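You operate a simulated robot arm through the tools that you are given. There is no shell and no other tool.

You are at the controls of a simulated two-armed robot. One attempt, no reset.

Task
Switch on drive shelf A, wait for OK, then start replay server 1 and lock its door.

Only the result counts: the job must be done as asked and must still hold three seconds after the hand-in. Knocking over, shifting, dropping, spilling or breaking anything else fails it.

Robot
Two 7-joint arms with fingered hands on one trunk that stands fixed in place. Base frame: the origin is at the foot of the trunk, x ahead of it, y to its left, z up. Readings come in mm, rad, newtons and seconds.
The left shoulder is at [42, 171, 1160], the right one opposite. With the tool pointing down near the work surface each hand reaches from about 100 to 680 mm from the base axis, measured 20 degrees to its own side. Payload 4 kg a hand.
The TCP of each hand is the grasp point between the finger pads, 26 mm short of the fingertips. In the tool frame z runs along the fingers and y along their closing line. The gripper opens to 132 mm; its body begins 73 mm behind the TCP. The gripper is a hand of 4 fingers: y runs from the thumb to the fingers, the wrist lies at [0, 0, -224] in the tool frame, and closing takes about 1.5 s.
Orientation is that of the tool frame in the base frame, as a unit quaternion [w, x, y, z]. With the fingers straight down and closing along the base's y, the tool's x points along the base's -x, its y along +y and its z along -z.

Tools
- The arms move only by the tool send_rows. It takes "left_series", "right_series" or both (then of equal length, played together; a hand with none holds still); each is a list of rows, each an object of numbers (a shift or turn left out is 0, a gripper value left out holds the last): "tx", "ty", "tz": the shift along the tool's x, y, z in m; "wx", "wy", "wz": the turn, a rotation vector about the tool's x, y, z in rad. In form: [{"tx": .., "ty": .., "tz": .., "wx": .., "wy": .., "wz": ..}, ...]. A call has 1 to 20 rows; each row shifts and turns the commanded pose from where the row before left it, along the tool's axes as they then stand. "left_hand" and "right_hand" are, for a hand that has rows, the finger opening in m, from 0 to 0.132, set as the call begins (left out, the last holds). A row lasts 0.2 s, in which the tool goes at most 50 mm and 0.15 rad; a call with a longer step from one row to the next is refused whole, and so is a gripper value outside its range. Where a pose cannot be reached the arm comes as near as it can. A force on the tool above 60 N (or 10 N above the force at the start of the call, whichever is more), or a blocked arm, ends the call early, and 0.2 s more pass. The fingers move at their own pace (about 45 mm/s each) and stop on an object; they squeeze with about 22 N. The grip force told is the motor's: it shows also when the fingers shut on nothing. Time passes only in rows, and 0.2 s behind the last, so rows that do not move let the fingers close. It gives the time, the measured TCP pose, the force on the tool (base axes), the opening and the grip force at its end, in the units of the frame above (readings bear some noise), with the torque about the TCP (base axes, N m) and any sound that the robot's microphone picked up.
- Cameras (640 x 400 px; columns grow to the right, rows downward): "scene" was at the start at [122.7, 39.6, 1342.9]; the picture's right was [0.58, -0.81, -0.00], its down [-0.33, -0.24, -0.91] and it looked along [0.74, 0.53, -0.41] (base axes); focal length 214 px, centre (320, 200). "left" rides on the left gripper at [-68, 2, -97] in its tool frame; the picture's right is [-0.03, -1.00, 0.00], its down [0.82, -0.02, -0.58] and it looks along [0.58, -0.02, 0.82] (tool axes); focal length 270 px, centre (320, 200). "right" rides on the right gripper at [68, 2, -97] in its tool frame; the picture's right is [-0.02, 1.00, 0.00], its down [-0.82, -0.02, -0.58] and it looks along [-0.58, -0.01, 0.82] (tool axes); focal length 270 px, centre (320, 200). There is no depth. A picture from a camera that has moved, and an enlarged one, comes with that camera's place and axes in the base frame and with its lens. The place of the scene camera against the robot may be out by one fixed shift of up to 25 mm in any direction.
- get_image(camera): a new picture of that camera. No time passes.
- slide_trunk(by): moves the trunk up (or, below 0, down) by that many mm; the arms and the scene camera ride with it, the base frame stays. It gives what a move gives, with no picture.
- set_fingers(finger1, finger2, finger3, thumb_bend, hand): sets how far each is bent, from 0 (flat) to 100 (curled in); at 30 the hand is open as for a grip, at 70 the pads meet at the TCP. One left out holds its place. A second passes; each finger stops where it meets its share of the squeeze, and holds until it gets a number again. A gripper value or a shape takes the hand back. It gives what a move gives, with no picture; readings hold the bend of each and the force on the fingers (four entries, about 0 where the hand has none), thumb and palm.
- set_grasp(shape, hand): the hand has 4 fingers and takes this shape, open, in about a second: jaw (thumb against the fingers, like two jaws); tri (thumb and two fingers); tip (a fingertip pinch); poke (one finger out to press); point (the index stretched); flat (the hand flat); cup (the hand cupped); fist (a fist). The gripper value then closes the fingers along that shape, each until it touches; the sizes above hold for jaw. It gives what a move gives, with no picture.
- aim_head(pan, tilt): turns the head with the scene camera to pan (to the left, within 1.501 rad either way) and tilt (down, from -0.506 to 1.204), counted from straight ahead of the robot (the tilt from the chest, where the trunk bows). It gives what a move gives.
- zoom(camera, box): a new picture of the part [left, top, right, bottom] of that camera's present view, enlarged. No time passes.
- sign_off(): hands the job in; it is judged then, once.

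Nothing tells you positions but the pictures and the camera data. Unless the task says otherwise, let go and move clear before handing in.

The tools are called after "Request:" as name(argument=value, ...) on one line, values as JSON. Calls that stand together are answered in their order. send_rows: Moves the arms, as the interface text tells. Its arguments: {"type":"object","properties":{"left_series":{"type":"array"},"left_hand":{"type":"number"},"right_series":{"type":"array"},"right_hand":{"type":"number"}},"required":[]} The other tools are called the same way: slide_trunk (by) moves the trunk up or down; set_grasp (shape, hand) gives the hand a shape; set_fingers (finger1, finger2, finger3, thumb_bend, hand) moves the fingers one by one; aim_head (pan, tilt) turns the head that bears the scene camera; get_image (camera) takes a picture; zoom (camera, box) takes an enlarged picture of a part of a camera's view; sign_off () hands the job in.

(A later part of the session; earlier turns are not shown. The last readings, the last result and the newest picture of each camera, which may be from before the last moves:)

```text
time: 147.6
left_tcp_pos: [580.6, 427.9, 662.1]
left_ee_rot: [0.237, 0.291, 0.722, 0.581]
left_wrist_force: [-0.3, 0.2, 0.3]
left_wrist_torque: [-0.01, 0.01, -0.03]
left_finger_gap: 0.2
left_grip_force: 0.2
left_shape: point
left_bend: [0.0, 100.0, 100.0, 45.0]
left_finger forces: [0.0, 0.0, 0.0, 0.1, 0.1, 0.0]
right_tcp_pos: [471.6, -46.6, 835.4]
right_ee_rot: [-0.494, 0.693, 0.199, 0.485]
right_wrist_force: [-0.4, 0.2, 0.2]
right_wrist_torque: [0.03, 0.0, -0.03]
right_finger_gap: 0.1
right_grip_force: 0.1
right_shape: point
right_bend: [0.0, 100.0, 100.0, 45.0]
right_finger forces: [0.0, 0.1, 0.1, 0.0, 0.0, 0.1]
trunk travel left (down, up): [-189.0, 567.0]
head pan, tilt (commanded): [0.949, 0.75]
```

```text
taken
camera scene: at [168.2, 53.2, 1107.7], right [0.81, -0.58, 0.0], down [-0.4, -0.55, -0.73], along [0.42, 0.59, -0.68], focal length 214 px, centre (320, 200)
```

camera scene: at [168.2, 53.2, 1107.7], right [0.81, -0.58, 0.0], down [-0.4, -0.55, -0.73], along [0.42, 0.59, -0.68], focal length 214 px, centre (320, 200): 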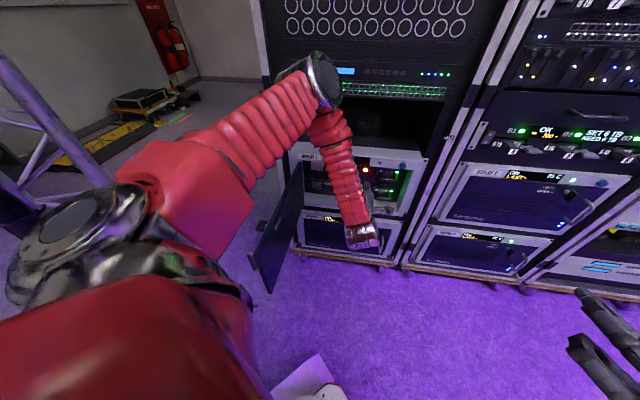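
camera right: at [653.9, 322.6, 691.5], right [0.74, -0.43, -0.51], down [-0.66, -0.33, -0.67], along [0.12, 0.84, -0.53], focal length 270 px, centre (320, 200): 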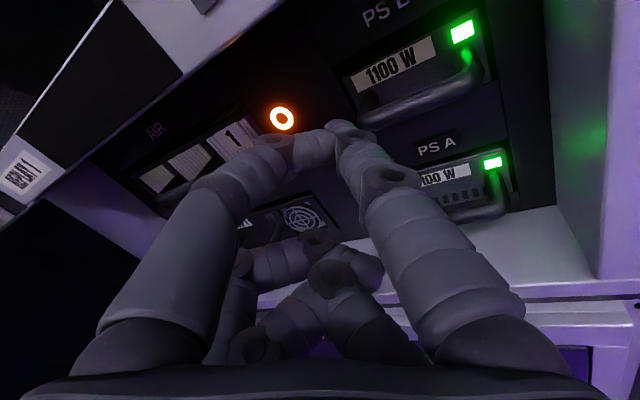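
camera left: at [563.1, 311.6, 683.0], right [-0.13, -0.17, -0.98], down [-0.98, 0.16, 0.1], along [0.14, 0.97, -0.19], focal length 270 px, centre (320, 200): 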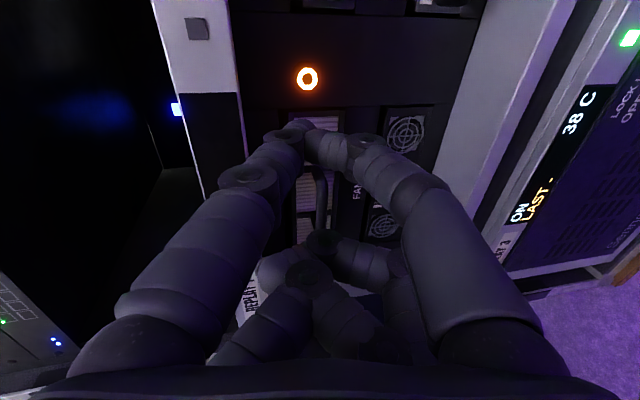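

The left hand now faces the power button squarely, about 107 mm away and well aligned. I'll advance 85 mm into the recess and check clearance.

Request:
send_rows(left_series=[{"tx": -0.0015, "ty": -0.001, "tz": 0.017}, {"tz": 0.017}, {"tz": 0.017}, {"tz": 0.017}, {"tz": 0.017}, {}])

Request:
get_image(camera="left")

Request:
zoom(camera="left", box=[200, 40, 440, 200])

Request:
get_image(camera="scene")

```text
time: 148.9
left_tcp_pos: [638.6, 484.1, 644.2]
left_ee_rot: [0.237, 0.292, 0.723, 0.58]
left_wrist_force: [-0.5, -0.1, 0.3]
left_wrist_torque: [0.0, -0.02, 0.0]
left_finger_gap: 0.2
left_grip_force: 0.0
left_shape: point
left_bend: [0.0, 100.0, 100.0, 45.0]
left_finger forces: [0.0, 0.0, 0.1, 0.0, 0.0, 0.1]
right_tcp_pos: [470.9, -46.9, 834.6]
right_ee_rot: [-0.493, 0.694, 0.199, 0.486]
right_wrist_force: [-0.1, 0.5, 0.0]
right_wrist_torque: [0.01, 0.0, -0.01]
right_finger_gap: 0.0
right_grip_force: 0.1
right_shape: point
right_bend: [0.0, 100.0, 100.0, 45.0]
right_finger forces: [0.0, 0.1, 0.0, 0.0, 0.1, 0.0]
trunk travel left (down, up): [-189.0, 567.0]
head pan, tilt (commanded): [0.949, 0.75]
```

```text
taken
camera left: at [621.8, 369.3, 665.4], right [-0.13, -0.17, -0.98], down [-0.98, 0.16, 0.1], along [0.14, 0.97, -0.19], focal length 270 px, centre (320, 200)
```

left: 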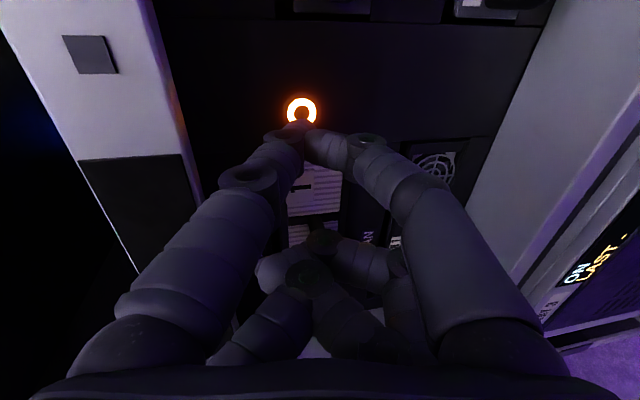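

```text
2.50 times, centred on (320, 120) of left
camera zoom: at [621.8, 369.3, 665.4], right [-0.13, -0.17, -0.98], down [-0.98, 0.16, 0.1], along [0.14, 0.97, -0.19], focal length 676 px, centre (320, 400)
```

zoom: 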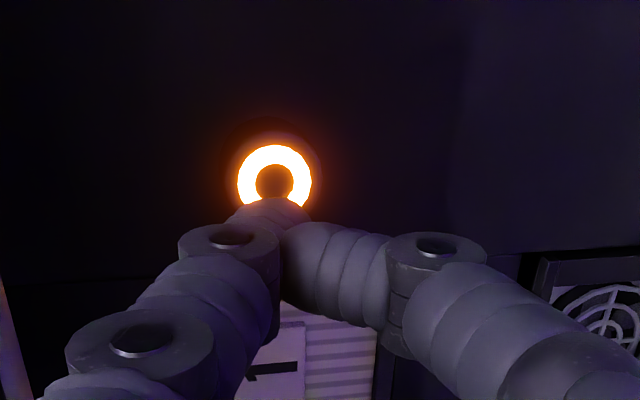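

```text
taken
camera scene: at [168.2, 53.2, 1107.6], right [0.81, -0.58, 0.0], down [-0.4, -0.55, -0.73], along [0.42, 0.59, -0.68], focal length 214 px, centre (320, 200)
```

scene: 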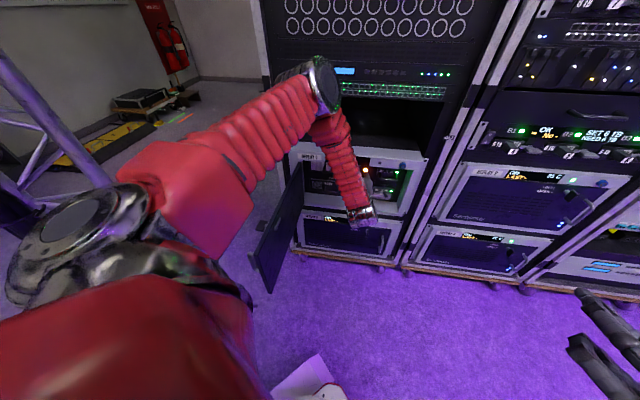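

The tip is centred on the glowing button with about 20 mm left. I'll press in gently now.

Request:
send_rows(left_series=[{"tx": 0.001, "tz": 0.006}, {"tz": 0.005}, {"tz": 0.004}])

Request:
zoom(camera="left", box=[200, 40, 440, 200])

```text
time: 149.8
left_tcp_pos: [649.2, 495.4, 640.2]
left_ee_rot: [0.237, 0.291, 0.722, 0.581]
left_wrist_force: [0.0, -0.8, 0.3]
left_wrist_torque: [-0.03, 0.01, 0.02]
left_finger_gap: 0.0
left_grip_force: 0.1
left_shape: point
left_bend: [0.0, 100.0, 100.0, 45.0]
left_finger forces: [0.0, 0.1, 0.1, 0.1, 0.0, 0.0]
right_tcp_pos: [469.9, -46.5, 834.4]
right_ee_rot: [-0.494, 0.693, 0.2, 0.485]
right_wrist_force: [0.2, 0.6, -0.2]
right_wrist_torque: [-0.01, -0.01, -0.05]
right_finger_gap: 0.2
right_grip_force: 0.1
right_shape: point
right_bend: [0.0, 100.0, 100.0, 45.0]
right_finger forces: [0.0, 0.1, 0.0, 0.0, 0.0, 0.1]
trunk travel left (down, up): [-189.0, 567.0]
head pan, tilt (commanded): [0.949, 0.75]
```

```text
2.50 times, centred on (320, 120) of left
camera zoom: at [631.4, 380.5, 661.8], right [-0.13, -0.17, -0.98], down [-0.98, 0.16, 0.1], along [0.14, 0.97, -0.19], focal length 676 px, centre (320, 400)
```

zoom: 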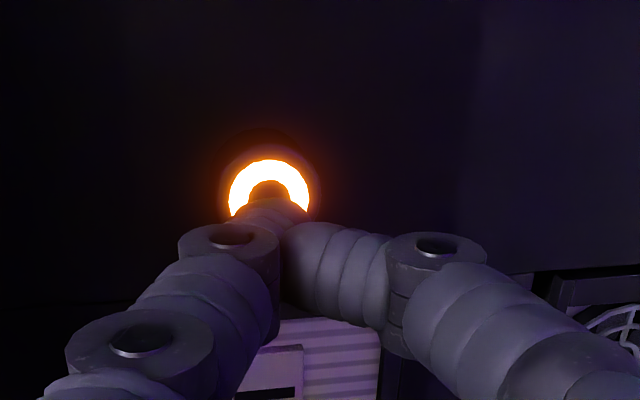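

Still no contact and the alignment holds. I'll continue in 3 mm steps until I hear the click.

Request:
send_rows(left_series=[{"tz": 0.003}, {"tz": 0.003}, {"tz": 0.003}])

Request:
zoom(camera="left", box=[200, 40, 440, 200])

```text
time: 150.6
left_tcp_pos: [654.9, 501.5, 637.4]
left_ee_rot: [0.237, 0.292, 0.722, 0.581]
left_wrist_force: [0.0, -1.0, 0.1]
left_wrist_torque: [0.01, 0.02, 0.02]
left_finger_gap: 0.0
left_grip_force: 0.0
left_shape: point
left_bend: [0.0, 100.0, 100.0, 45.0]
left_finger forces: [0.0, 0.1, 0.1, 0.1, 0.0, 0.0]
right_tcp_pos: [470.1, -47.0, 834.7]
right_ee_rot: [-0.494, 0.694, 0.199, 0.485]
right_wrist_force: [0.4, 0.4, 0.6]
right_wrist_torque: [0.01, 0.02, 0.03]
right_finger_gap: 0.0
right_grip_force: 0.1
right_shape: point
right_bend: [0.0, 100.0, 100.0, 45.0]
right_finger forces: [0.0, 0.0, 0.0, 0.1, 0.1, 0.0]
trunk travel left (down, up): [-189.0, 567.0]
head pan, tilt (commanded): [0.949, 0.75]
```

```text
2.50 times, centred on (320, 120) of left
camera zoom: at [637.8, 386.8, 659.8], right [-0.13, -0.17, -0.98], down [-0.98, 0.16, 0.1], along [0.14, 0.97, -0.19], focal length 676 px, centre (320, 400)
```

zoom: 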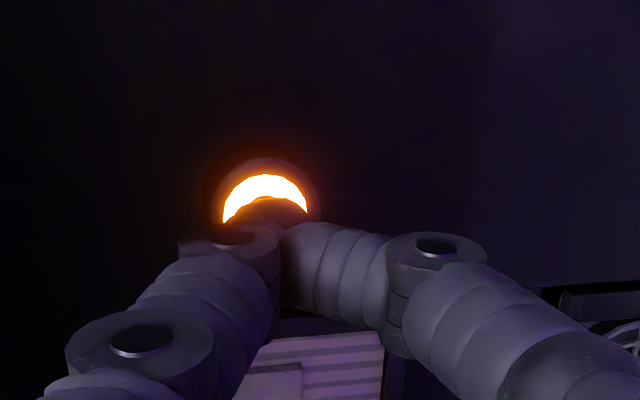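

Nearly there; the ring is centred right behind the tip. A few more millimetres.

Request:
send_rows(left_series=[{"tz": 0.003}, {"tz": 0.003}])

Request:
zoom(camera="left", box=[200, 40, 440, 200])

```text
time: 151.2
left_tcp_pos: [659.4, 505.5, 637.0]
left_ee_rot: [0.237, 0.292, 0.722, 0.581]
left_wrist_force: [-1.9, -2.6, 0.4]
left_wrist_torque: [0.01, -0.07, -0.13]
left_finger_gap: 0.0
left_grip_force: 0.1
left_shape: point
left_bend: [0.0, 100.0, 100.0, 45.0]
left_finger forces: [0.0, 0.0, 0.1, 0.0, 0.0, 0.0]
right_tcp_pos: [469.7, -46.6, 835.0]
right_ee_rot: [-0.494, 0.694, 0.199, 0.485]
right_wrist_force: [-0.6, -0.4, -0.5]
right_wrist_torque: [0.06, 0.01, -0.01]
right_finger_gap: 0.0
right_grip_force: 0.1
right_shape: point
right_bend: [0.0, 100.0, 100.0, 45.0]
right_finger forces: [0.0, 0.0, 0.0, 0.0, 0.0, 0.1]
trunk travel left (down, up): [-189.0, 567.0]
head pan, tilt (commanded): [0.949, 0.75]
heard: click
```

```text
2.50 times, centred on (320, 120) of left
camera zoom: at [641.4, 391.0, 658.9], right [-0.13, -0.17, -0.98], down [-0.98, 0.16, 0.1], along [0.14, 0.97, -0.19], focal length 676 px, centre (320, 400)
```

zoom: 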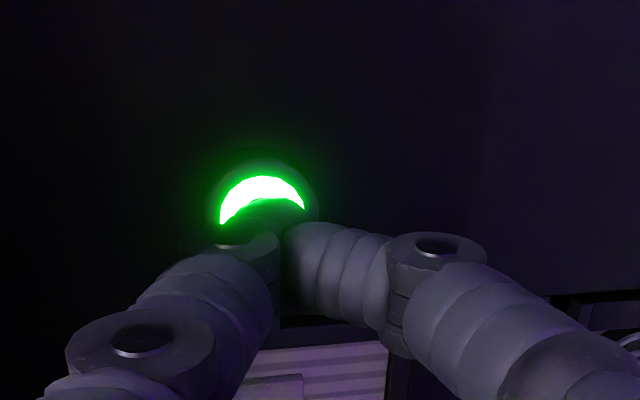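

There was a click and the ring turned green, so the server is starting. I'll back the finger straight out and read the display.

Request:
send_rows(left_series=[{"tz": -0.006}, {"tz": -0.014}, {"tz": -0.02}, {"tz": -0.025}, {"tz": -0.025}, {"tz": -0.03}, {}])

Request:
get_image(camera="left")

Request:
zoom(camera="scene", box=[280, 130, 440, 260])

```text
time: 152.8
left_tcp_pos: [576.2, 422.0, 662.9]
left_ee_rot: [0.236, 0.291, 0.722, 0.581]
left_wrist_force: [0.6, -0.1, -0.2]
left_wrist_torque: [0.0, 0.0, 0.04]
left_finger_gap: 0.2
left_grip_force: 0.1
left_shape: point
left_bend: [0.0, 100.0, 100.0, 45.0]
left_finger forces: [0.0, 0.1, 0.0, 0.1, 0.0, 0.1]
right_tcp_pos: [471.4, -46.6, 834.9]
right_ee_rot: [-0.494, 0.693, 0.2, 0.485]
right_wrist_force: [0.5, -0.6, -0.4]
right_wrist_torque: [-0.02, 0.02, -0.02]
right_finger_gap: 0.0
right_grip_force: 0.0
right_shape: point
right_bend: [0.0, 100.0, 100.0, 45.0]
right_finger forces: [0.0, 0.1, 0.0, 0.0, 0.0, 0.0]
trunk travel left (down, up): [-189.0, 567.0]
head pan, tilt (commanded): [0.949, 0.75]
```

```text
taken
camera left: at [559.0, 306.5, 684.5], right [-0.13, -0.17, -0.98], down [-0.98, 0.16, 0.1], along [0.14, 0.97, -0.19], focal length 270 px, centre (320, 200)
```

left: 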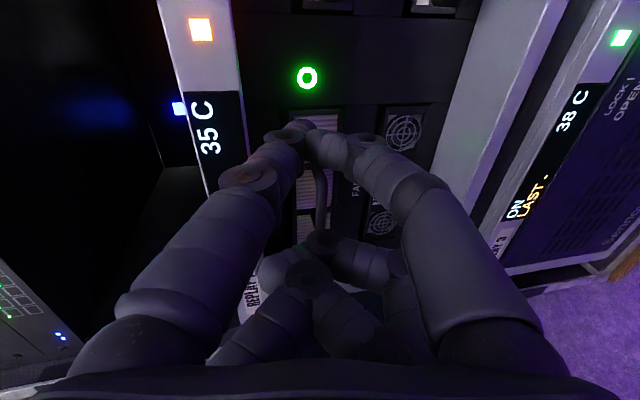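

```text
3.08 times, centred on (360, 195) of scene
camera zoom: at [168.2, 53.1, 1107.6], right [0.81, -0.58, 0.0], down [-0.4, -0.55, -0.73], along [0.42, 0.59, -0.68], focal length 660 px, centre (197, 215)
```

zoom: 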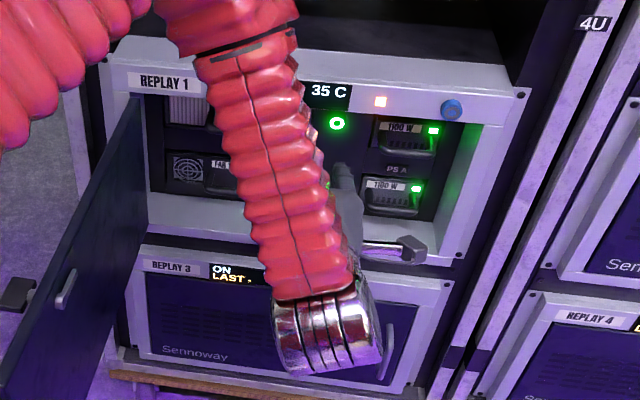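

The display is lit at 35 C with an amber status light while it boots. I'll retrace the left hand out to its pointing-down pose and lift it above the door.

Request:
send_rows(left_series=[{"tx": -0.0034, "ty": -0.0053, "tz": -0.0013, "wx": 0.1361}, {"tx": -0.0034, "ty": -0.0054, "tz": -0.0047, "wx": 0.1361}, {"tx": -0.0034, "ty": -0.006, "tz": -0.008, "wx": 0.1361}, {"tx": -0.0034, "ty": -0.007, "tz": -0.0113, "wx": 0.1361}, {"tx": -0.0034, "ty": -0.0084, "tz": -0.0144, "wx": 0.1361}, {"tx": -0.0034, "ty": -0.0105, "tz": -0.0173, "wx": 0.1361}, {"tx": -0.0034, "ty": -0.0126, "tz": -0.0198, "wx": 0.1361}, {"tx": -0.0034, "ty": -0.0152, "tz": -0.0221, "wx": 0.1361}, {"tx": -0.0034, "ty": -0.0181, "tz": -0.024, "wx": 0.1361}, {"tx": -0.0034, "ty": -0.0212, "tz": -0.0254, "wx": 0.1361}, {"tz": -0.035}, {"tz": -0.035}, {"tz": -0.035}, {}])

Request:
get_image(camera="scene")

Request:
zoom(camera="scene", box=[280, 130, 440, 260])

```text
time: 155.8
left_tcp_pos: [491.9, 285.5, 834.2]
left_ee_rot: [0.001, 0.376, 0.927, -0.005]
left_wrist_force: [0.7, 0.0, -1.0]
left_wrist_torque: [-0.01, 0.03, 0.0]
left_finger_gap: 0.0
left_grip_force: 0.1
left_shape: point
left_bend: [0.0, 100.0, 100.0, 45.0]
left_finger forces: [0.1, 0.0, 0.0, 0.1, 0.0, 0.0]
right_tcp_pos: [471.1, -47.1, 833.8]
right_ee_rot: [-0.494, 0.693, 0.2, 0.486]
right_wrist_force: [0.1, 0.4, 0.1]
right_wrist_torque: [0.01, -0.01, 0.0]
right_finger_gap: 0.0
right_grip_force: 0.1
right_shape: point
right_bend: [0.0, 100.0, 100.0, 45.0]
right_finger forces: [0.0, 0.0, 0.1, 0.0, 0.1, 0.0]
trunk travel left (down, up): [-189.0, 567.0]
head pan, tilt (commanded): [0.949, 0.75]
```

```text
taken
camera scene: at [168.2, 53.1, 1107.6], right [0.81, -0.58, 0.0], down [-0.4, -0.55, -0.73], along [0.42, 0.59, -0.68], focal length 214 px, centre (320, 200)
```

scene: 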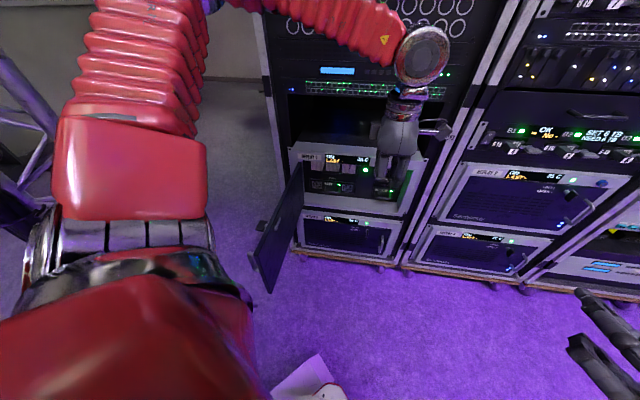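

```text
3.08 times, centred on (360, 195) of scene
camera zoom: at [168.2, 53.1, 1107.6], right [0.81, -0.58, 0.0], down [-0.4, -0.55, -0.73], along [0.42, 0.59, -0.68], focal length 660 px, centre (197, 215)
```

zoom: 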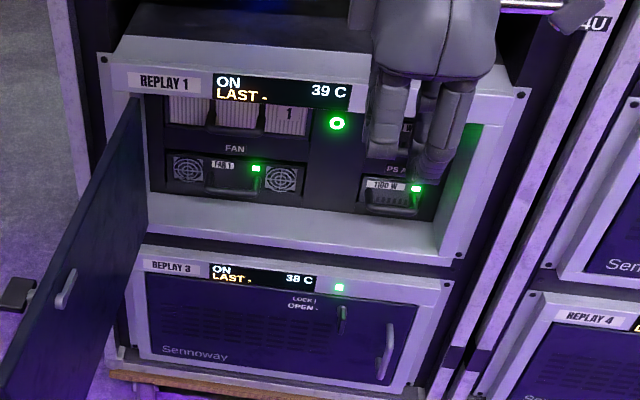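

Replay 1 reads ON, but the temperature went from 35 to 39 C with the door open, so I should close it promptly. I'll carry the left hand over the door to its outer side and lower it there.

Request:
send_rows(left_series=[{"tx": 0.0443, "ty": 0.0084}, {"tx": 0.0443, "ty": 0.0084}, {"tx": 0.0443, "ty": 0.0084}, {"tx": 0.0443, "ty": 0.0084}, {"tx": 0.0443, "ty": 0.0084}, {"tx": 0.0443, "ty": 0.0084}, {"tx": 0.0443, "ty": 0.0084}, {"tx": 0.0443, "ty": 0.0084}, {"tz": 0.047}, {"tz": 0.047}, {"tz": 0.047}])

Request:
get_image(camera="left")

Request:
get_image(camera="scene")

Request:
zoom(camera="scene", box=[240, 130, 440, 300])

```text
time: 158.2
left_tcp_pos: [281.6, 579.8, 692.2]
left_ee_rot: [0.002, 0.376, 0.926, -0.003]
left_wrist_force: [0.1, 0.0, -0.1]
left_wrist_torque: [0.0, 0.02, -0.01]
left_finger_gap: 0.0
left_grip_force: 0.0
left_shape: point
left_bend: [0.0, 100.0, 100.0, 44.0]
left_finger forces: [0.0, 0.0, 0.0, 0.1, 0.1, 0.0]
right_tcp_pos: [471.3, -45.8, 833.2]
right_ee_rot: [-0.494, 0.693, 0.199, 0.486]
right_wrist_force: [0.3, -0.2, -0.5]
right_wrist_torque: [0.01, 0.0, 0.01]
right_finger_gap: 0.0
right_grip_force: 0.0
right_shape: point
right_bend: [0.0, 100.0, 100.0, 45.0]
right_finger forces: [0.1, 0.0, 0.0, 0.0, 0.0, 0.0]
trunk travel left (down, up): [-189.0, 567.0]
head pan, tilt (commanded): [0.949, 0.75]
```

```text
taken
camera left: at [331.4, 533.9, 787.2], right [-0.68, -0.74, 0.01], down [-0.6, 0.56, 0.57], along [-0.42, 0.39, -0.82], focal length 270 px, centre (320, 200)
```

left: 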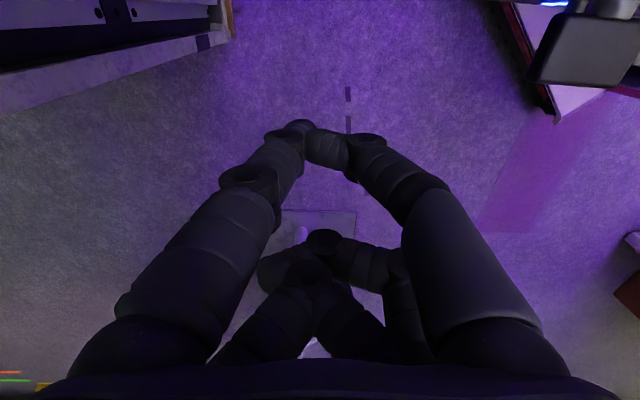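

```text
taken
camera scene: at [168.0, 53.2, 1107.6], right [0.81, -0.58, 0.0], down [-0.4, -0.55, -0.73], along [0.43, 0.59, -0.68], focal length 214 px, centre (320, 200)
```

scene: 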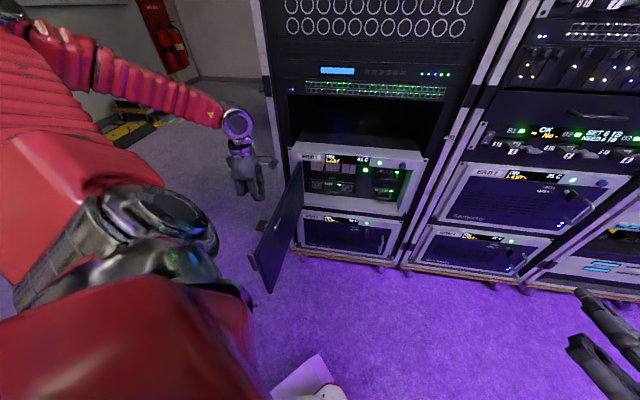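

```text
2.35 times, centred on (340, 215) of scene
camera zoom: at [168.0, 53.2, 1107.6], right [0.81, -0.58, 0.0], down [-0.4, -0.55, -0.73], along [0.43, 0.59, -0.68], focal length 505 px, centre (273, 165)
```

zoom: 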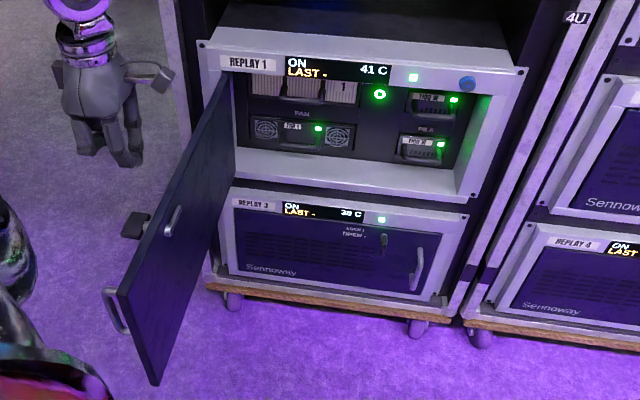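

Now 41 C with a green status light. I'll sweep the door closed from its outer side along the hinge arc.

Request:
send_rows(left_series=[{"tx": -0.0414, "ty": -0.0064}, {"tx": -0.0414, "ty": -0.0064}, {"tx": -0.028, "ty": 0.0023}, {"tx": -0.028, "ty": 0.0023}, {"tx": -0.0264, "ty": 0.0094}, {"tx": -0.0264, "ty": 0.0094}, {"tx": -0.0231, "ty": 0.0159}, {"tx": -0.0231, "ty": 0.0159}, {"tx": -0.0183, "ty": 0.0214}, {"tx": -0.0183, "ty": 0.0214}])

Request:
get_image(camera="scene")

Request:
get_image(camera="left")

```text
time: 160.3
left_tcp_pos: [540.6, 450.5, 693.0]
left_ee_rot: [0.0, 0.375, 0.927, -0.004]
left_wrist_force: [-0.3, 0.0, 0.7]
left_wrist_torque: [-0.02, -0.02, 0.02]
left_finger_gap: 0.0
left_grip_force: 0.0
left_shape: point
left_bend: [0.0, 100.0, 100.0, 45.0]
left_finger forces: [0.1, 0.0, 0.0, 0.1, 0.1, 0.1]
right_tcp_pos: [470.2, -47.2, 835.6]
right_ee_rot: [-0.494, 0.693, 0.201, 0.485]
right_wrist_force: [0.1, 0.8, 0.5]
right_wrist_torque: [-0.01, -0.02, -0.02]
right_finger_gap: 0.0
right_grip_force: 0.1
right_shape: point
right_bend: [0.0, 100.0, 100.0, 45.0]
right_finger forces: [0.1, 0.0, 0.0, 0.0, 0.0, 0.1]
trunk travel left (down, up): [-189.0, 567.0]
head pan, tilt (commanded): [0.949, 0.75]
```

```text
taken
camera scene: at [168.2, 53.3, 1107.6], right [0.81, -0.58, 0.0], down [-0.4, -0.55, -0.73], along [0.42, 0.59, -0.68], focal length 214 px, centre (320, 200)
```

scene: 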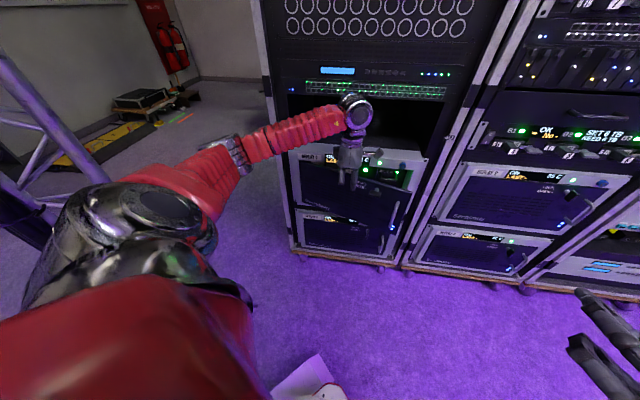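

```text
taken
camera left: at [590.2, 404.8, 789.7], right [-0.68, -0.74, 0.01], down [-0.6, 0.56, 0.57], along [-0.43, 0.39, -0.82], focal length 270 px, centre (320, 200)
```

left: 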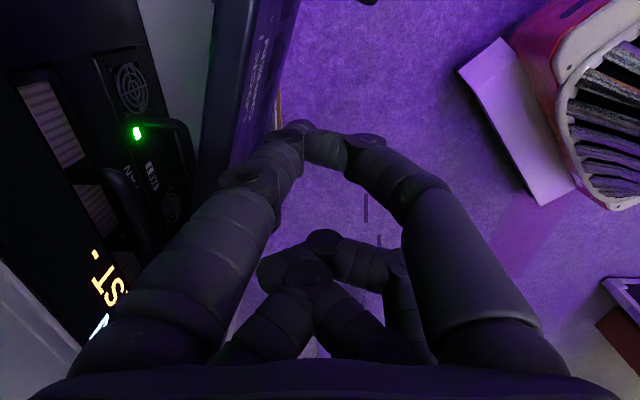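

The door is down to about 20°. With the hand pointing straight down it would hit the bezel before closing fully, so I'll pitch the fingers forward and finish closing with the fingertip.

Request:
send_rows(left_series=[{"tz": 0.0067, "wx": -0.15}, {"ty": -0.001, "tz": 0.0066, "wx": -0.15}, {"ty": -0.002, "tz": 0.0064, "wx": -0.15}, {"ty": -0.0029, "tz": 0.006, "wx": -0.15}, {"ty": -0.0038, "tz": 0.0055, "wx": -0.15}, {"ty": -0.0046, "tz": 0.0049, "wx": -0.15}, {"ty": 0.0124, "tz": 0.0157}, {"ty": 0.0124, "tz": 0.0157}, {"ty": 0.0093, "tz": 0.0117}])

Request:
get_image(camera="left")

Request:
zoom(camera="scene", box=[240, 130, 440, 300])

```text
time: 162.3
left_tcp_pos: [578.2, 490.7, 652.0]
left_ee_rot: [0.164, 0.338, 0.836, 0.4]
left_wrist_force: [0.2, 0.0, -1.0]
left_wrist_torque: [-0.02, -0.02, 0.03]
left_finger_gap: 0.0
left_grip_force: 0.0
left_shape: point
left_bend: [0.0, 100.0, 100.0, 44.0]
left_finger forces: [0.1, 0.0, 0.0, 0.0, 0.0, 0.0]
right_tcp_pos: [470.1, -46.4, 834.6]
right_ee_rot: [-0.493, 0.694, 0.199, 0.486]
right_wrist_force: [-0.1, -0.3, -0.3]
right_wrist_torque: [0.04, 0.0, 0.02]
right_finger_gap: 0.1
right_grip_force: 0.0
right_shape: point
right_bend: [0.0, 100.0, 100.0, 45.0]
right_finger forces: [0.0, 0.1, 0.1, 0.0, 0.1, 0.0]
trunk travel left (down, up): [-189.0, 567.0]
head pan, tilt (commanded): [0.949, 0.75]
```

```text
taken
camera left: at [573.9, 389.7, 713.7], right [-0.41, -0.47, -0.78], down [-0.91, 0.24, 0.34], along [0.02, 0.85, -0.53], focal length 270 px, centre (320, 200)
```

left: 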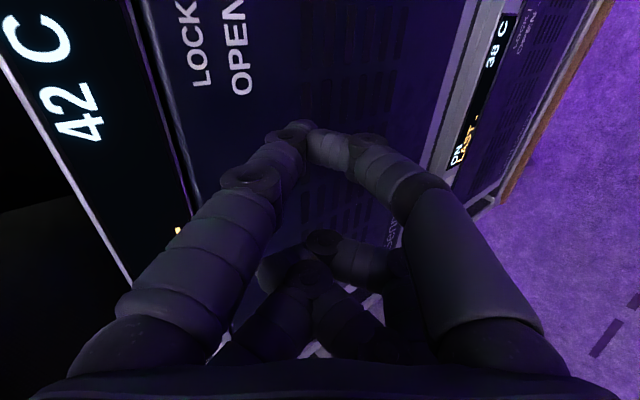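

```text
2.35 times, centred on (340, 215) of scene
camera zoom: at [168.0, 53.1, 1107.6], right [0.81, -0.58, 0.0], down [-0.4, -0.55, -0.73], along [0.42, 0.59, -0.68], focal length 505 px, centre (273, 165)
```

zoom: 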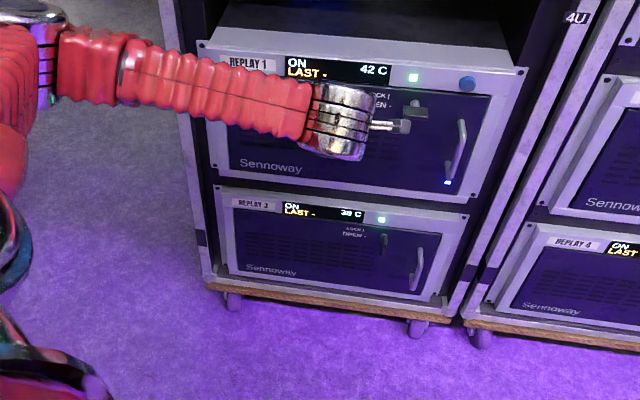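

The door is almost shut, at 42 C. I'll push the last bit gently until it's flush.

Request:
send_rows(left_series=[{"ty": 0.0037, "tz": 0.0047}, {"ty": 0.0037, "tz": 0.0047}, {"ty": 0.0031, "tz": 0.0039}])

Request:
get_image(camera="left")

Request:
zoom(camera="scene", box=[320, 130, 440, 230])

```text
time: 163.2
left_tcp_pos: [588.5, 499.3, 653.7]
left_ee_rot: [0.166, 0.338, 0.836, 0.399]
left_wrist_force: [-20.8, -15.4, 9.3]
left_wrist_torque: [-0.17, -0.08, -0.41]
left_finger_gap: 0.0
left_grip_force: 0.1
left_shape: point
left_bend: [0.0, 100.0, 100.0, 43.0]
left_finger forces: [57.4, 0.1, 0.1, 0.0, 0.0, 0.1]
right_tcp_pos: [466.6, -47.8, 835.6]
right_ee_rot: [-0.494, 0.692, 0.201, 0.487]
right_wrist_force: [0.2, -0.9, 0.0]
right_wrist_torque: [-0.01, 0.01, 0.0]
right_finger_gap: 0.0
right_grip_force: 0.1
right_shape: point
right_bend: [0.0, 100.0, 100.0, 45.0]
right_finger forces: [0.1, 0.0, 0.0, 0.1, 0.0, 0.0]
trunk travel left (down, up): [-189.0, 567.0]
head pan, tilt (commanded): [0.949, 0.75]
```

```text
taken
camera left: at [584.6, 398.8, 715.6], right [-0.42, -0.47, -0.78], down [-0.91, 0.24, 0.34], along [0.03, 0.85, -0.53], focal length 270 px, centre (320, 200)
```

left: 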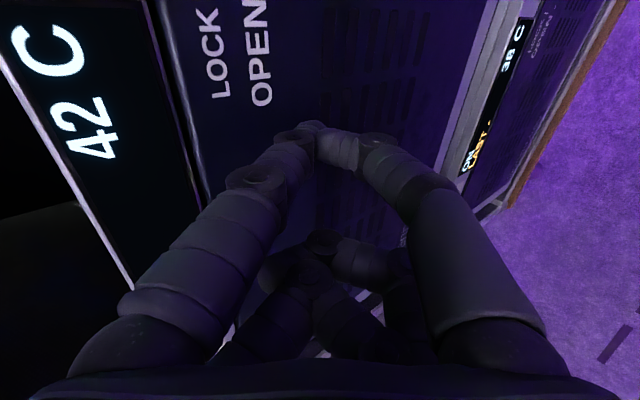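

```text
4.00 times, centred on (380, 180) of scene
camera zoom: at [165.4, 51.7, 1108.3], right [0.81, -0.58, 0.0], down [-0.4, -0.55, -0.73], along [0.43, 0.6, -0.68], focal length 858 px, centre (80, 280)
```

zoom: 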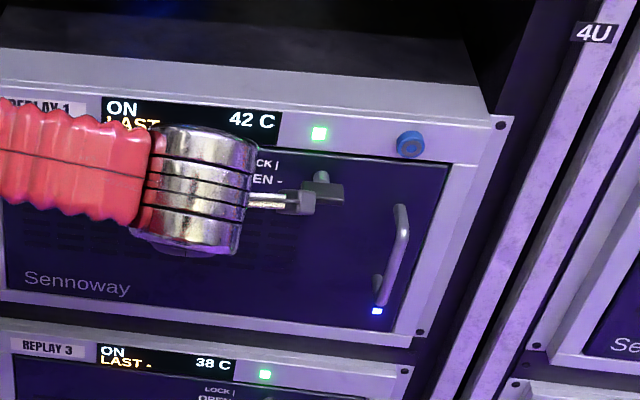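

The door is shut, with about 26 N of contact. Now I'll back the hand off, level it, and bring the fingertip to just above the right end of the horizontal latch bar so I can turn it back to vertical.

Request:
send_rows(left_series=[{"ty": -0.0109, "tz": -0.0137}, {"ty": -0.0109, "tz": -0.0137, "wx": -0.115}, {"ty": -0.0087, "tz": -0.0152, "wx": -0.115}, {"ty": -0.0068, "tz": -0.0161, "wx": -0.115}, {"ty": -0.0048, "tz": -0.0168, "wx": -0.115}, {"tx": -0.0275, "ty": 0.009, "tz": -0.002}, {"tx": -0.0275, "ty": 0.009, "tz": -0.002}, {"tx": -0.0275, "ty": 0.009, "tz": -0.002}, {"tx": -0.0275, "ty": 0.009, "tz": -0.002}, {}])

Request:
get_image(camera="left")

Request:
zoom(camera="scene", box=[280, 130, 440, 250])

```text
time: 165.3
left_tcp_pos: [634.3, 329.9, 700.7]
left_ee_rot: [0.234, 0.304, 0.743, 0.549]
left_wrist_force: [0.3, -0.2, -0.4]
left_wrist_torque: [-0.02, -0.01, -0.02]
left_finger_gap: 0.0
left_grip_force: 0.1
left_shape: point
left_bend: [0.0, 100.0, 100.0, 44.0]
left_finger forces: [0.0, 0.1, 0.0, 0.0, 0.0, 0.1]
left hand out of reach, approached as far as the arm can: row 2, 3, 4, 5
right_tcp_pos: [470.4, -47.1, 834.5]
right_ee_rot: [-0.493, 0.694, 0.199, 0.486]
right_wrist_force: [-0.1, 1.0, 0.1]
right_wrist_torque: [-0.02, -0.01, -0.01]
right_finger_gap: 0.0
right_grip_force: 0.0
right_shape: point
right_bend: [0.0, 100.0, 100.0, 45.0]
right_finger forces: [0.0, 0.0, 0.0, 0.0, 0.0, 0.0]
trunk travel left (down, up): [-189.0, 567.0]
head pan, tilt (commanded): [0.949, 0.75]
```

```text
taken
camera left: at [614.9, 216.3, 729.9], right [-0.18, -0.23, -0.96], down [-0.97, 0.19, 0.13], along [0.15, 0.95, -0.26], focal length 270 px, centre (320, 200)
```

left: 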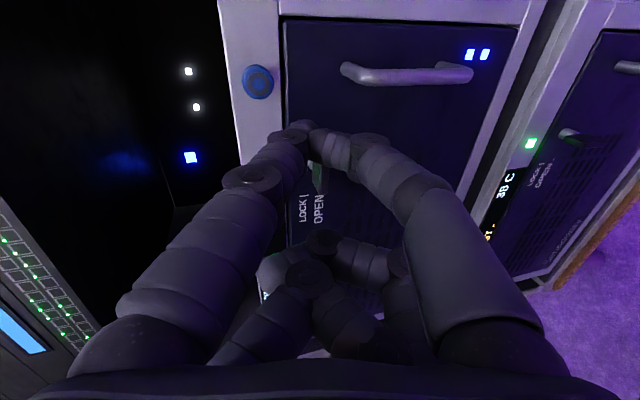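

```text
3.33 times, centred on (360, 190) of scene
camera zoom: at [168.2, 53.0, 1107.6], right [0.81, -0.58, 0.0], down [-0.4, -0.55, -0.73], along [0.42, 0.6, -0.68], focal length 715 px, centre (187, 233)
```

zoom: 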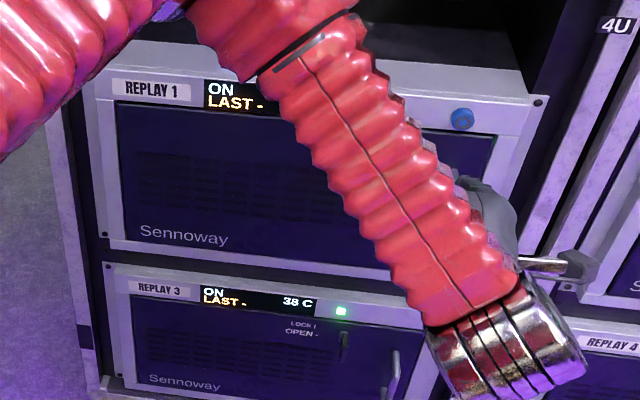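

The hand ended further right than planned. I'll zoom in to see where the latch is relative to the fingertips.

Request:
zoom(camera="left", box=[220, 60, 420, 220])

Request:
aim_head(pan=0.75, tilt=0.65)

Request:
get_image(camera="scene")

```text
2.50 times, centred on (320, 140) of left
camera zoom: at [614.9, 216.3, 729.9], right [-0.18, -0.23, -0.96], down [-0.97, 0.19, 0.13], along [0.15, 0.95, -0.26], focal length 676 px, centre (320, 350)
```

zoom: 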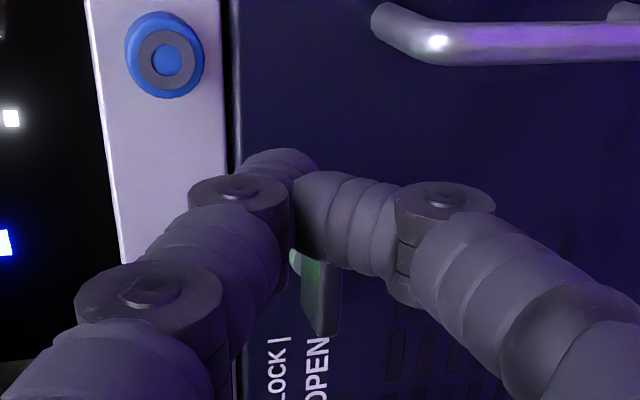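

```text
time: 166.1
left_tcp_pos: [633.0, 329.6, 700.0]
left_ee_rot: [0.234, 0.305, 0.742, 0.55]
left_wrist_force: [-0.5, -0.1, 0.3]
left_wrist_torque: [0.0, -0.04, -0.02]
left_finger_gap: 0.2
left_grip_force: 0.1
left_shape: point
left_bend: [0.0, 100.0, 100.0, 44.0]
left_finger forces: [0.0, 0.0, 0.0, 0.0, 0.1, 0.1]
right_tcp_pos: [469.7, -47.0, 834.4]
right_ee_rot: [-0.493, 0.694, 0.199, 0.486]
right_wrist_force: [-0.6, 0.9, 0.4]
right_wrist_torque: [0.0, -0.01, -0.01]
right_finger_gap: 0.0
right_grip_force: 0.2
right_shape: point
right_bend: [0.0, 100.0, 100.0, 45.0]
right_finger forces: [0.0, 0.0, 0.1, 0.1, 0.1, 0.1]
trunk travel left (down, up): [-189.0, 567.0]
head pan, tilt (commanded): [0.75, 0.649]
```

```text
taken
camera scene: at [183.4, 45.0, 1116.2], right [0.68, -0.73, 0.0], down [-0.44, -0.41, -0.8], along [0.58, 0.54, -0.61], focal length 214 px, centre (320, 200)
```

scene: 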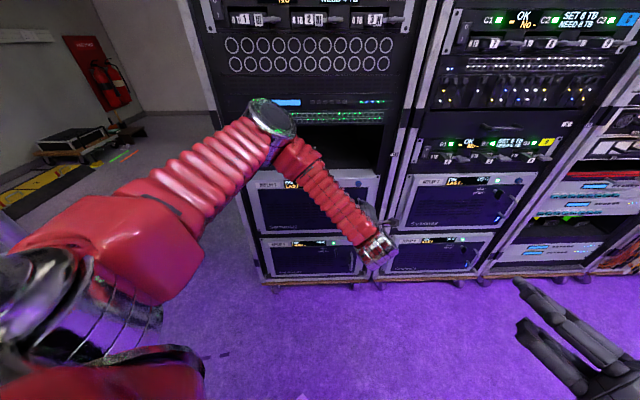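

The latch bar is horizontal just left of the fingertip. Because the thumb sits below the index finger, I'll push the bar's left end up from below (clockwise) and avoid trapping it. First I'll position the tip below-left of the bar, in front of it.

Request:
send_rows(left_series=[{"tx": 0.0249, "ty": -0.0163, "tz": 0.0049}, {"tx": 0.0249, "ty": -0.0163, "tz": 0.0049}, {"tx": 0.0249, "ty": -0.0163, "tz": 0.0049}, {}])

Request:
zoom(camera="left", box=[200, 40, 440, 200])

Request:
zoom(camera="scene", box=[240, 150, 400, 270])

```text
time: 167.1
left_tcp_pos: [580.4, 381.5, 646.3]
left_ee_rot: [0.234, 0.304, 0.742, 0.549]
left_wrist_force: [0.6, -0.4, 0.2]
left_wrist_torque: [-0.02, 0.0, 0.02]
left_finger_gap: 0.0
left_grip_force: 0.1
left_shape: point
left_bend: [0.0, 100.0, 100.0, 44.0]
left_finger forces: [0.1, 0.1, 0.1, 0.0, 0.0, 0.1]
right_tcp_pos: [470.5, -46.4, 834.3]
right_ee_rot: [-0.493, 0.694, 0.199, 0.486]
right_wrist_force: [0.1, 0.3, -0.8]
right_wrist_torque: [-0.01, 0.02, 0.0]
right_finger_gap: 0.0
right_grip_force: 0.1
right_shape: point
right_bend: [0.0, 100.0, 100.0, 45.0]
right_finger forces: [0.0, 0.1, 0.1, 0.1, 0.0, 0.0]
trunk travel left (down, up): [-189.0, 567.0]
head pan, tilt (commanded): [0.75, 0.649]
```

```text
2.50 times, centred on (320, 120) of left
camera zoom: at [562.9, 268.2, 675.9], right [-0.18, -0.23, -0.96], down [-0.97, 0.19, 0.13], along [0.15, 0.95, -0.26], focal length 676 px, centre (320, 400)
```

zoom: 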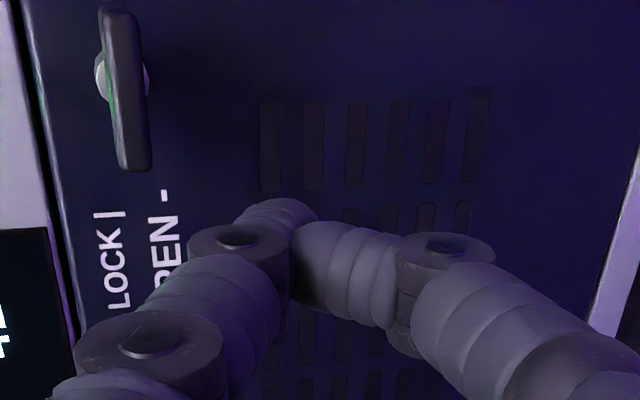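

```text
3.33 times, centred on (320, 210) of scene
camera zoom: at [183.4, 45.1, 1116.2], right [0.68, -0.73, 0.0], down [-0.44, -0.41, -0.8], along [0.58, 0.54, -0.61], focal length 715 px, centre (320, 167)
```

zoom: 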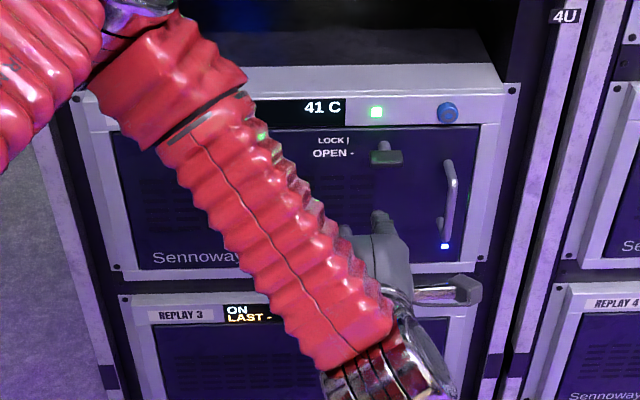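

The door is closed and the temperature is dropping to 41 C. The bar is centred at s≈177, z≈668, and my tip is below-left of it. I'll move the tip in beside the bar.

Request:
send_rows(left_series=[{"tx": -0.0025, "ty": 0.0058, "tz": 0.0139}, {"tx": -0.0025, "ty": 0.0058, "tz": 0.0139}, {"ty": 0.004, "tz": 0.0134}, {}])

Request:
zoom(camera="left", box=[200, 40, 440, 200])

Request:
zoom(camera="scene", box=[300, 170, 370, 225])

```text
time: 168.1
left_tcp_pos: [617.2, 409.2, 650.1]
left_ee_rot: [0.235, 0.305, 0.742, 0.549]
left_wrist_force: [0.0, -0.8, -0.2]
left_wrist_torque: [0.0, 0.01, -0.03]
left_finger_gap: 0.0
left_grip_force: 0.1
left_shape: point
left_bend: [0.0, 100.0, 100.0, 44.0]
left_finger forces: [0.0, 0.1, 0.1, 0.1, 0.0, 0.0]
right_tcp_pos: [470.5, -46.0, 834.7]
right_ee_rot: [-0.495, 0.693, 0.2, 0.485]
right_wrist_force: [0.8, 0.0, 0.1]
right_wrist_torque: [-0.01, -0.02, 0.02]
right_finger_gap: 0.2
right_grip_force: 0.0
right_shape: point
right_bend: [0.0, 100.0, 100.0, 45.0]
right_finger forces: [0.0, 0.0, 0.0, 0.1, 0.1, 0.0]
trunk travel left (down, up): [-189.0, 567.0]
head pan, tilt (commanded): [0.75, 0.649]
```

```text
2.50 times, centred on (320, 120) of left
camera zoom: at [597.9, 295.9, 680.3], right [-0.18, -0.23, -0.96], down [-0.97, 0.19, 0.13], along [0.15, 0.95, -0.26], focal length 676 px, centre (320, 400)
```

zoom: 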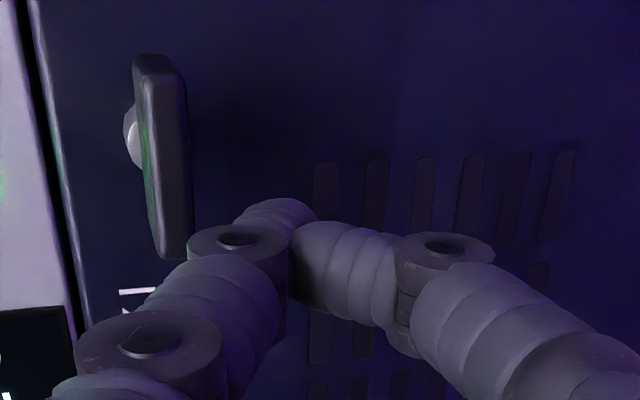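

```text
7.27 times, centred on (335, 198) of scene
camera zoom: at [183.5, 45.0, 1116.2], right [0.68, -0.73, 0.0], down [-0.44, -0.41, -0.8], along [0.58, 0.54, -0.61], focal length 1560 px, centre (211, 218)
```

zoom: 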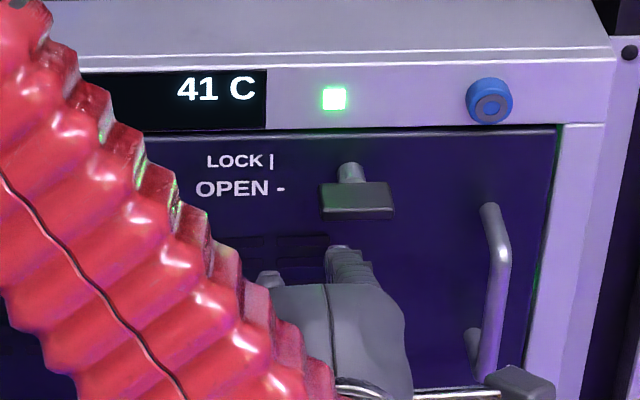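

The tip is beside and below the bar's left end. I'll push it upward along the arc and watch the latch turn.

Request:
send_rows(left_series=[{"ty": 0.0077, "tz": -0.0055}, {"tx": 0.0024, "ty": 0.0037, "tz": -0.0011}, {"tx": 0.0024, "ty": 0.0037, "tz": -0.0011}, {"tx": 0.0003, "ty": 0.0044, "tz": -0.0013}])

Request:
zoom(camera="left", box=[200, 40, 440, 200])

Request:
zoom(camera="scene", box=[300, 170, 370, 225])

```text
time: 169.1
left_tcp_pos: [610.6, 411.6, 672.6]
left_ee_rot: [0.235, 0.304, 0.742, 0.549]
left_wrist_force: [0.5, 1.2, 0.6]
left_wrist_torque: [0.02, 0.0, -0.01]
left_finger_gap: 0.2
left_grip_force: 0.1
left_shape: point
left_bend: [0.0, 100.0, 100.0, 44.0]
left_finger forces: [0.0, 0.0, 0.0, 0.1, 0.0, 0.0]
right_tcp_pos: [470.7, -46.0, 834.0]
right_ee_rot: [-0.494, 0.693, 0.2, 0.485]
right_wrist_force: [-1.0, 0.6, -1.0]
right_wrist_torque: [-0.01, 0.02, 0.0]
right_finger_gap: 0.0
right_grip_force: 0.1
right_shape: point
right_bend: [0.0, 100.0, 100.0, 45.0]
right_finger forces: [0.0, 0.0, 0.1, 0.1, 0.1, 0.0]
trunk travel left (down, up): [-189.0, 567.0]
head pan, tilt (commanded): [0.75, 0.649]
```

```text
2.50 times, centred on (320, 120) of left
camera zoom: at [591.9, 297.9, 701.7], right [-0.18, -0.23, -0.96], down [-0.97, 0.19, 0.13], along [0.15, 0.95, -0.26], focal length 676 px, centre (320, 400)
```

zoom: 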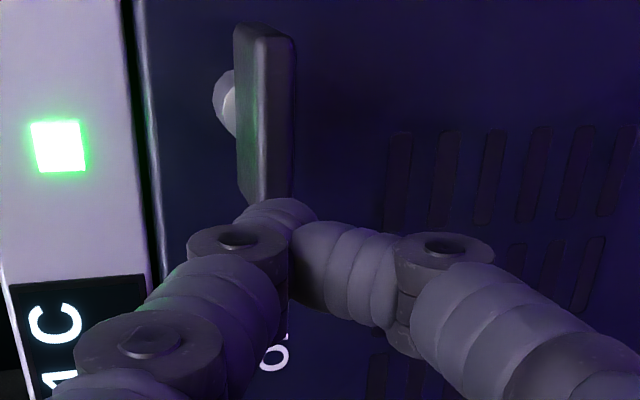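

```text
7.27 times, centred on (335, 198) of scene
camera zoom: at [183.4, 45.0, 1116.2], right [0.68, -0.73, 0.0], down [-0.44, -0.41, -0.8], along [0.58, 0.54, -0.61], focal length 1560 px, centre (211, 218)
```

zoom: 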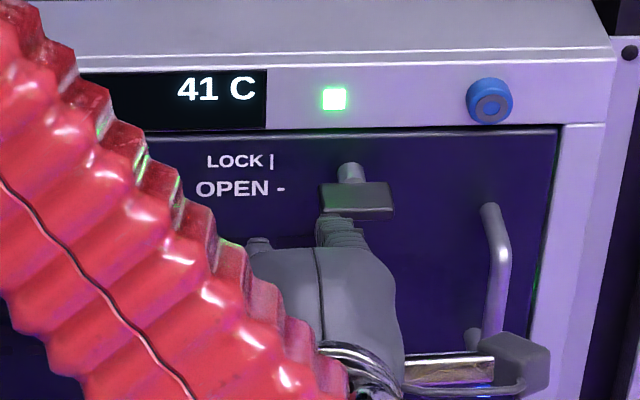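

The tip passed just left of the bar's end without catching it. I'll drop back below, shift about 10 mm right to get under the bar, and push up again.

Request:
send_rows(left_series=[{"ty": -0.0101, "tz": 0.003}, {"ty": -0.0101, "tz": 0.003}, {"tx": -0.01}, {"ty": 0.0086, "tz": -0.0026}, {"tx": 0.001, "ty": 0.0029, "tz": -0.0009}])

Request:
zoom(camera="left", box=[200, 40, 440, 200])

Request:
zoom(camera="scene", box=[300, 170, 370, 225])

```text
time: 170.3
left_tcp_pos: [617.1, 403.8, 663.5]
left_ee_rot: [0.235, 0.305, 0.742, 0.549]
left_wrist_force: [-0.8, 0.5, 0.2]
left_wrist_torque: [0.01, 0.02, -0.05]
left_finger_gap: 0.0
left_grip_force: 0.1
left_shape: point
left_bend: [0.0, 100.0, 100.0, 44.0]
left_finger forces: [0.0, 0.0, 0.0, 0.0, 0.0, 0.0]
right_tcp_pos: [470.6, -46.4, 835.4]
right_ee_rot: [-0.494, 0.693, 0.2, 0.486]
right_wrist_force: [-0.6, 0.0, -0.1]
right_wrist_torque: [0.01, -0.02, -0.01]
right_finger_gap: 0.2
right_grip_force: 0.0
right_shape: point
right_bend: [0.0, 100.0, 100.0, 45.0]
right_finger forces: [0.0, 0.0, 0.0, 0.1, 0.0, 0.0]
trunk travel left (down, up): [-189.0, 567.0]
head pan, tilt (commanded): [0.75, 0.649]
```

```text
2.50 times, centred on (320, 120) of left
camera zoom: at [598.4, 291.0, 692.9], right [-0.18, -0.23, -0.96], down [-0.97, 0.19, 0.13], along [0.15, 0.95, -0.26], focal length 676 px, centre (320, 400)
```

zoom: 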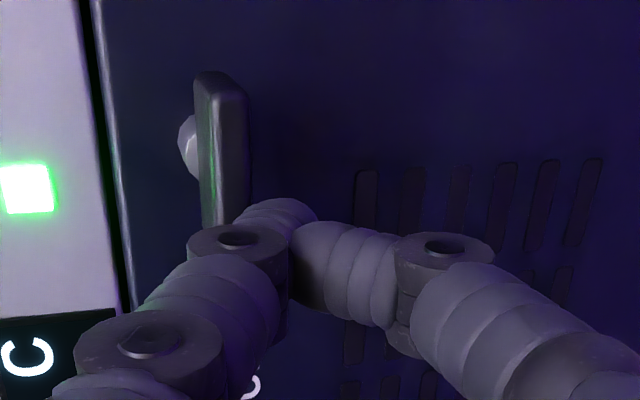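

```text
7.27 times, centred on (335, 198) of scene
camera zoom: at [183.4, 45.0, 1116.2], right [0.68, -0.73, 0.0], down [-0.44, -0.41, -0.8], along [0.58, 0.54, -0.61], focal length 1560 px, centre (211, 218)
```

zoom: 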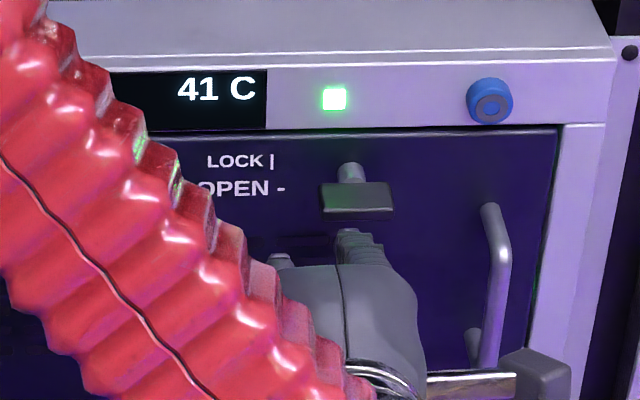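

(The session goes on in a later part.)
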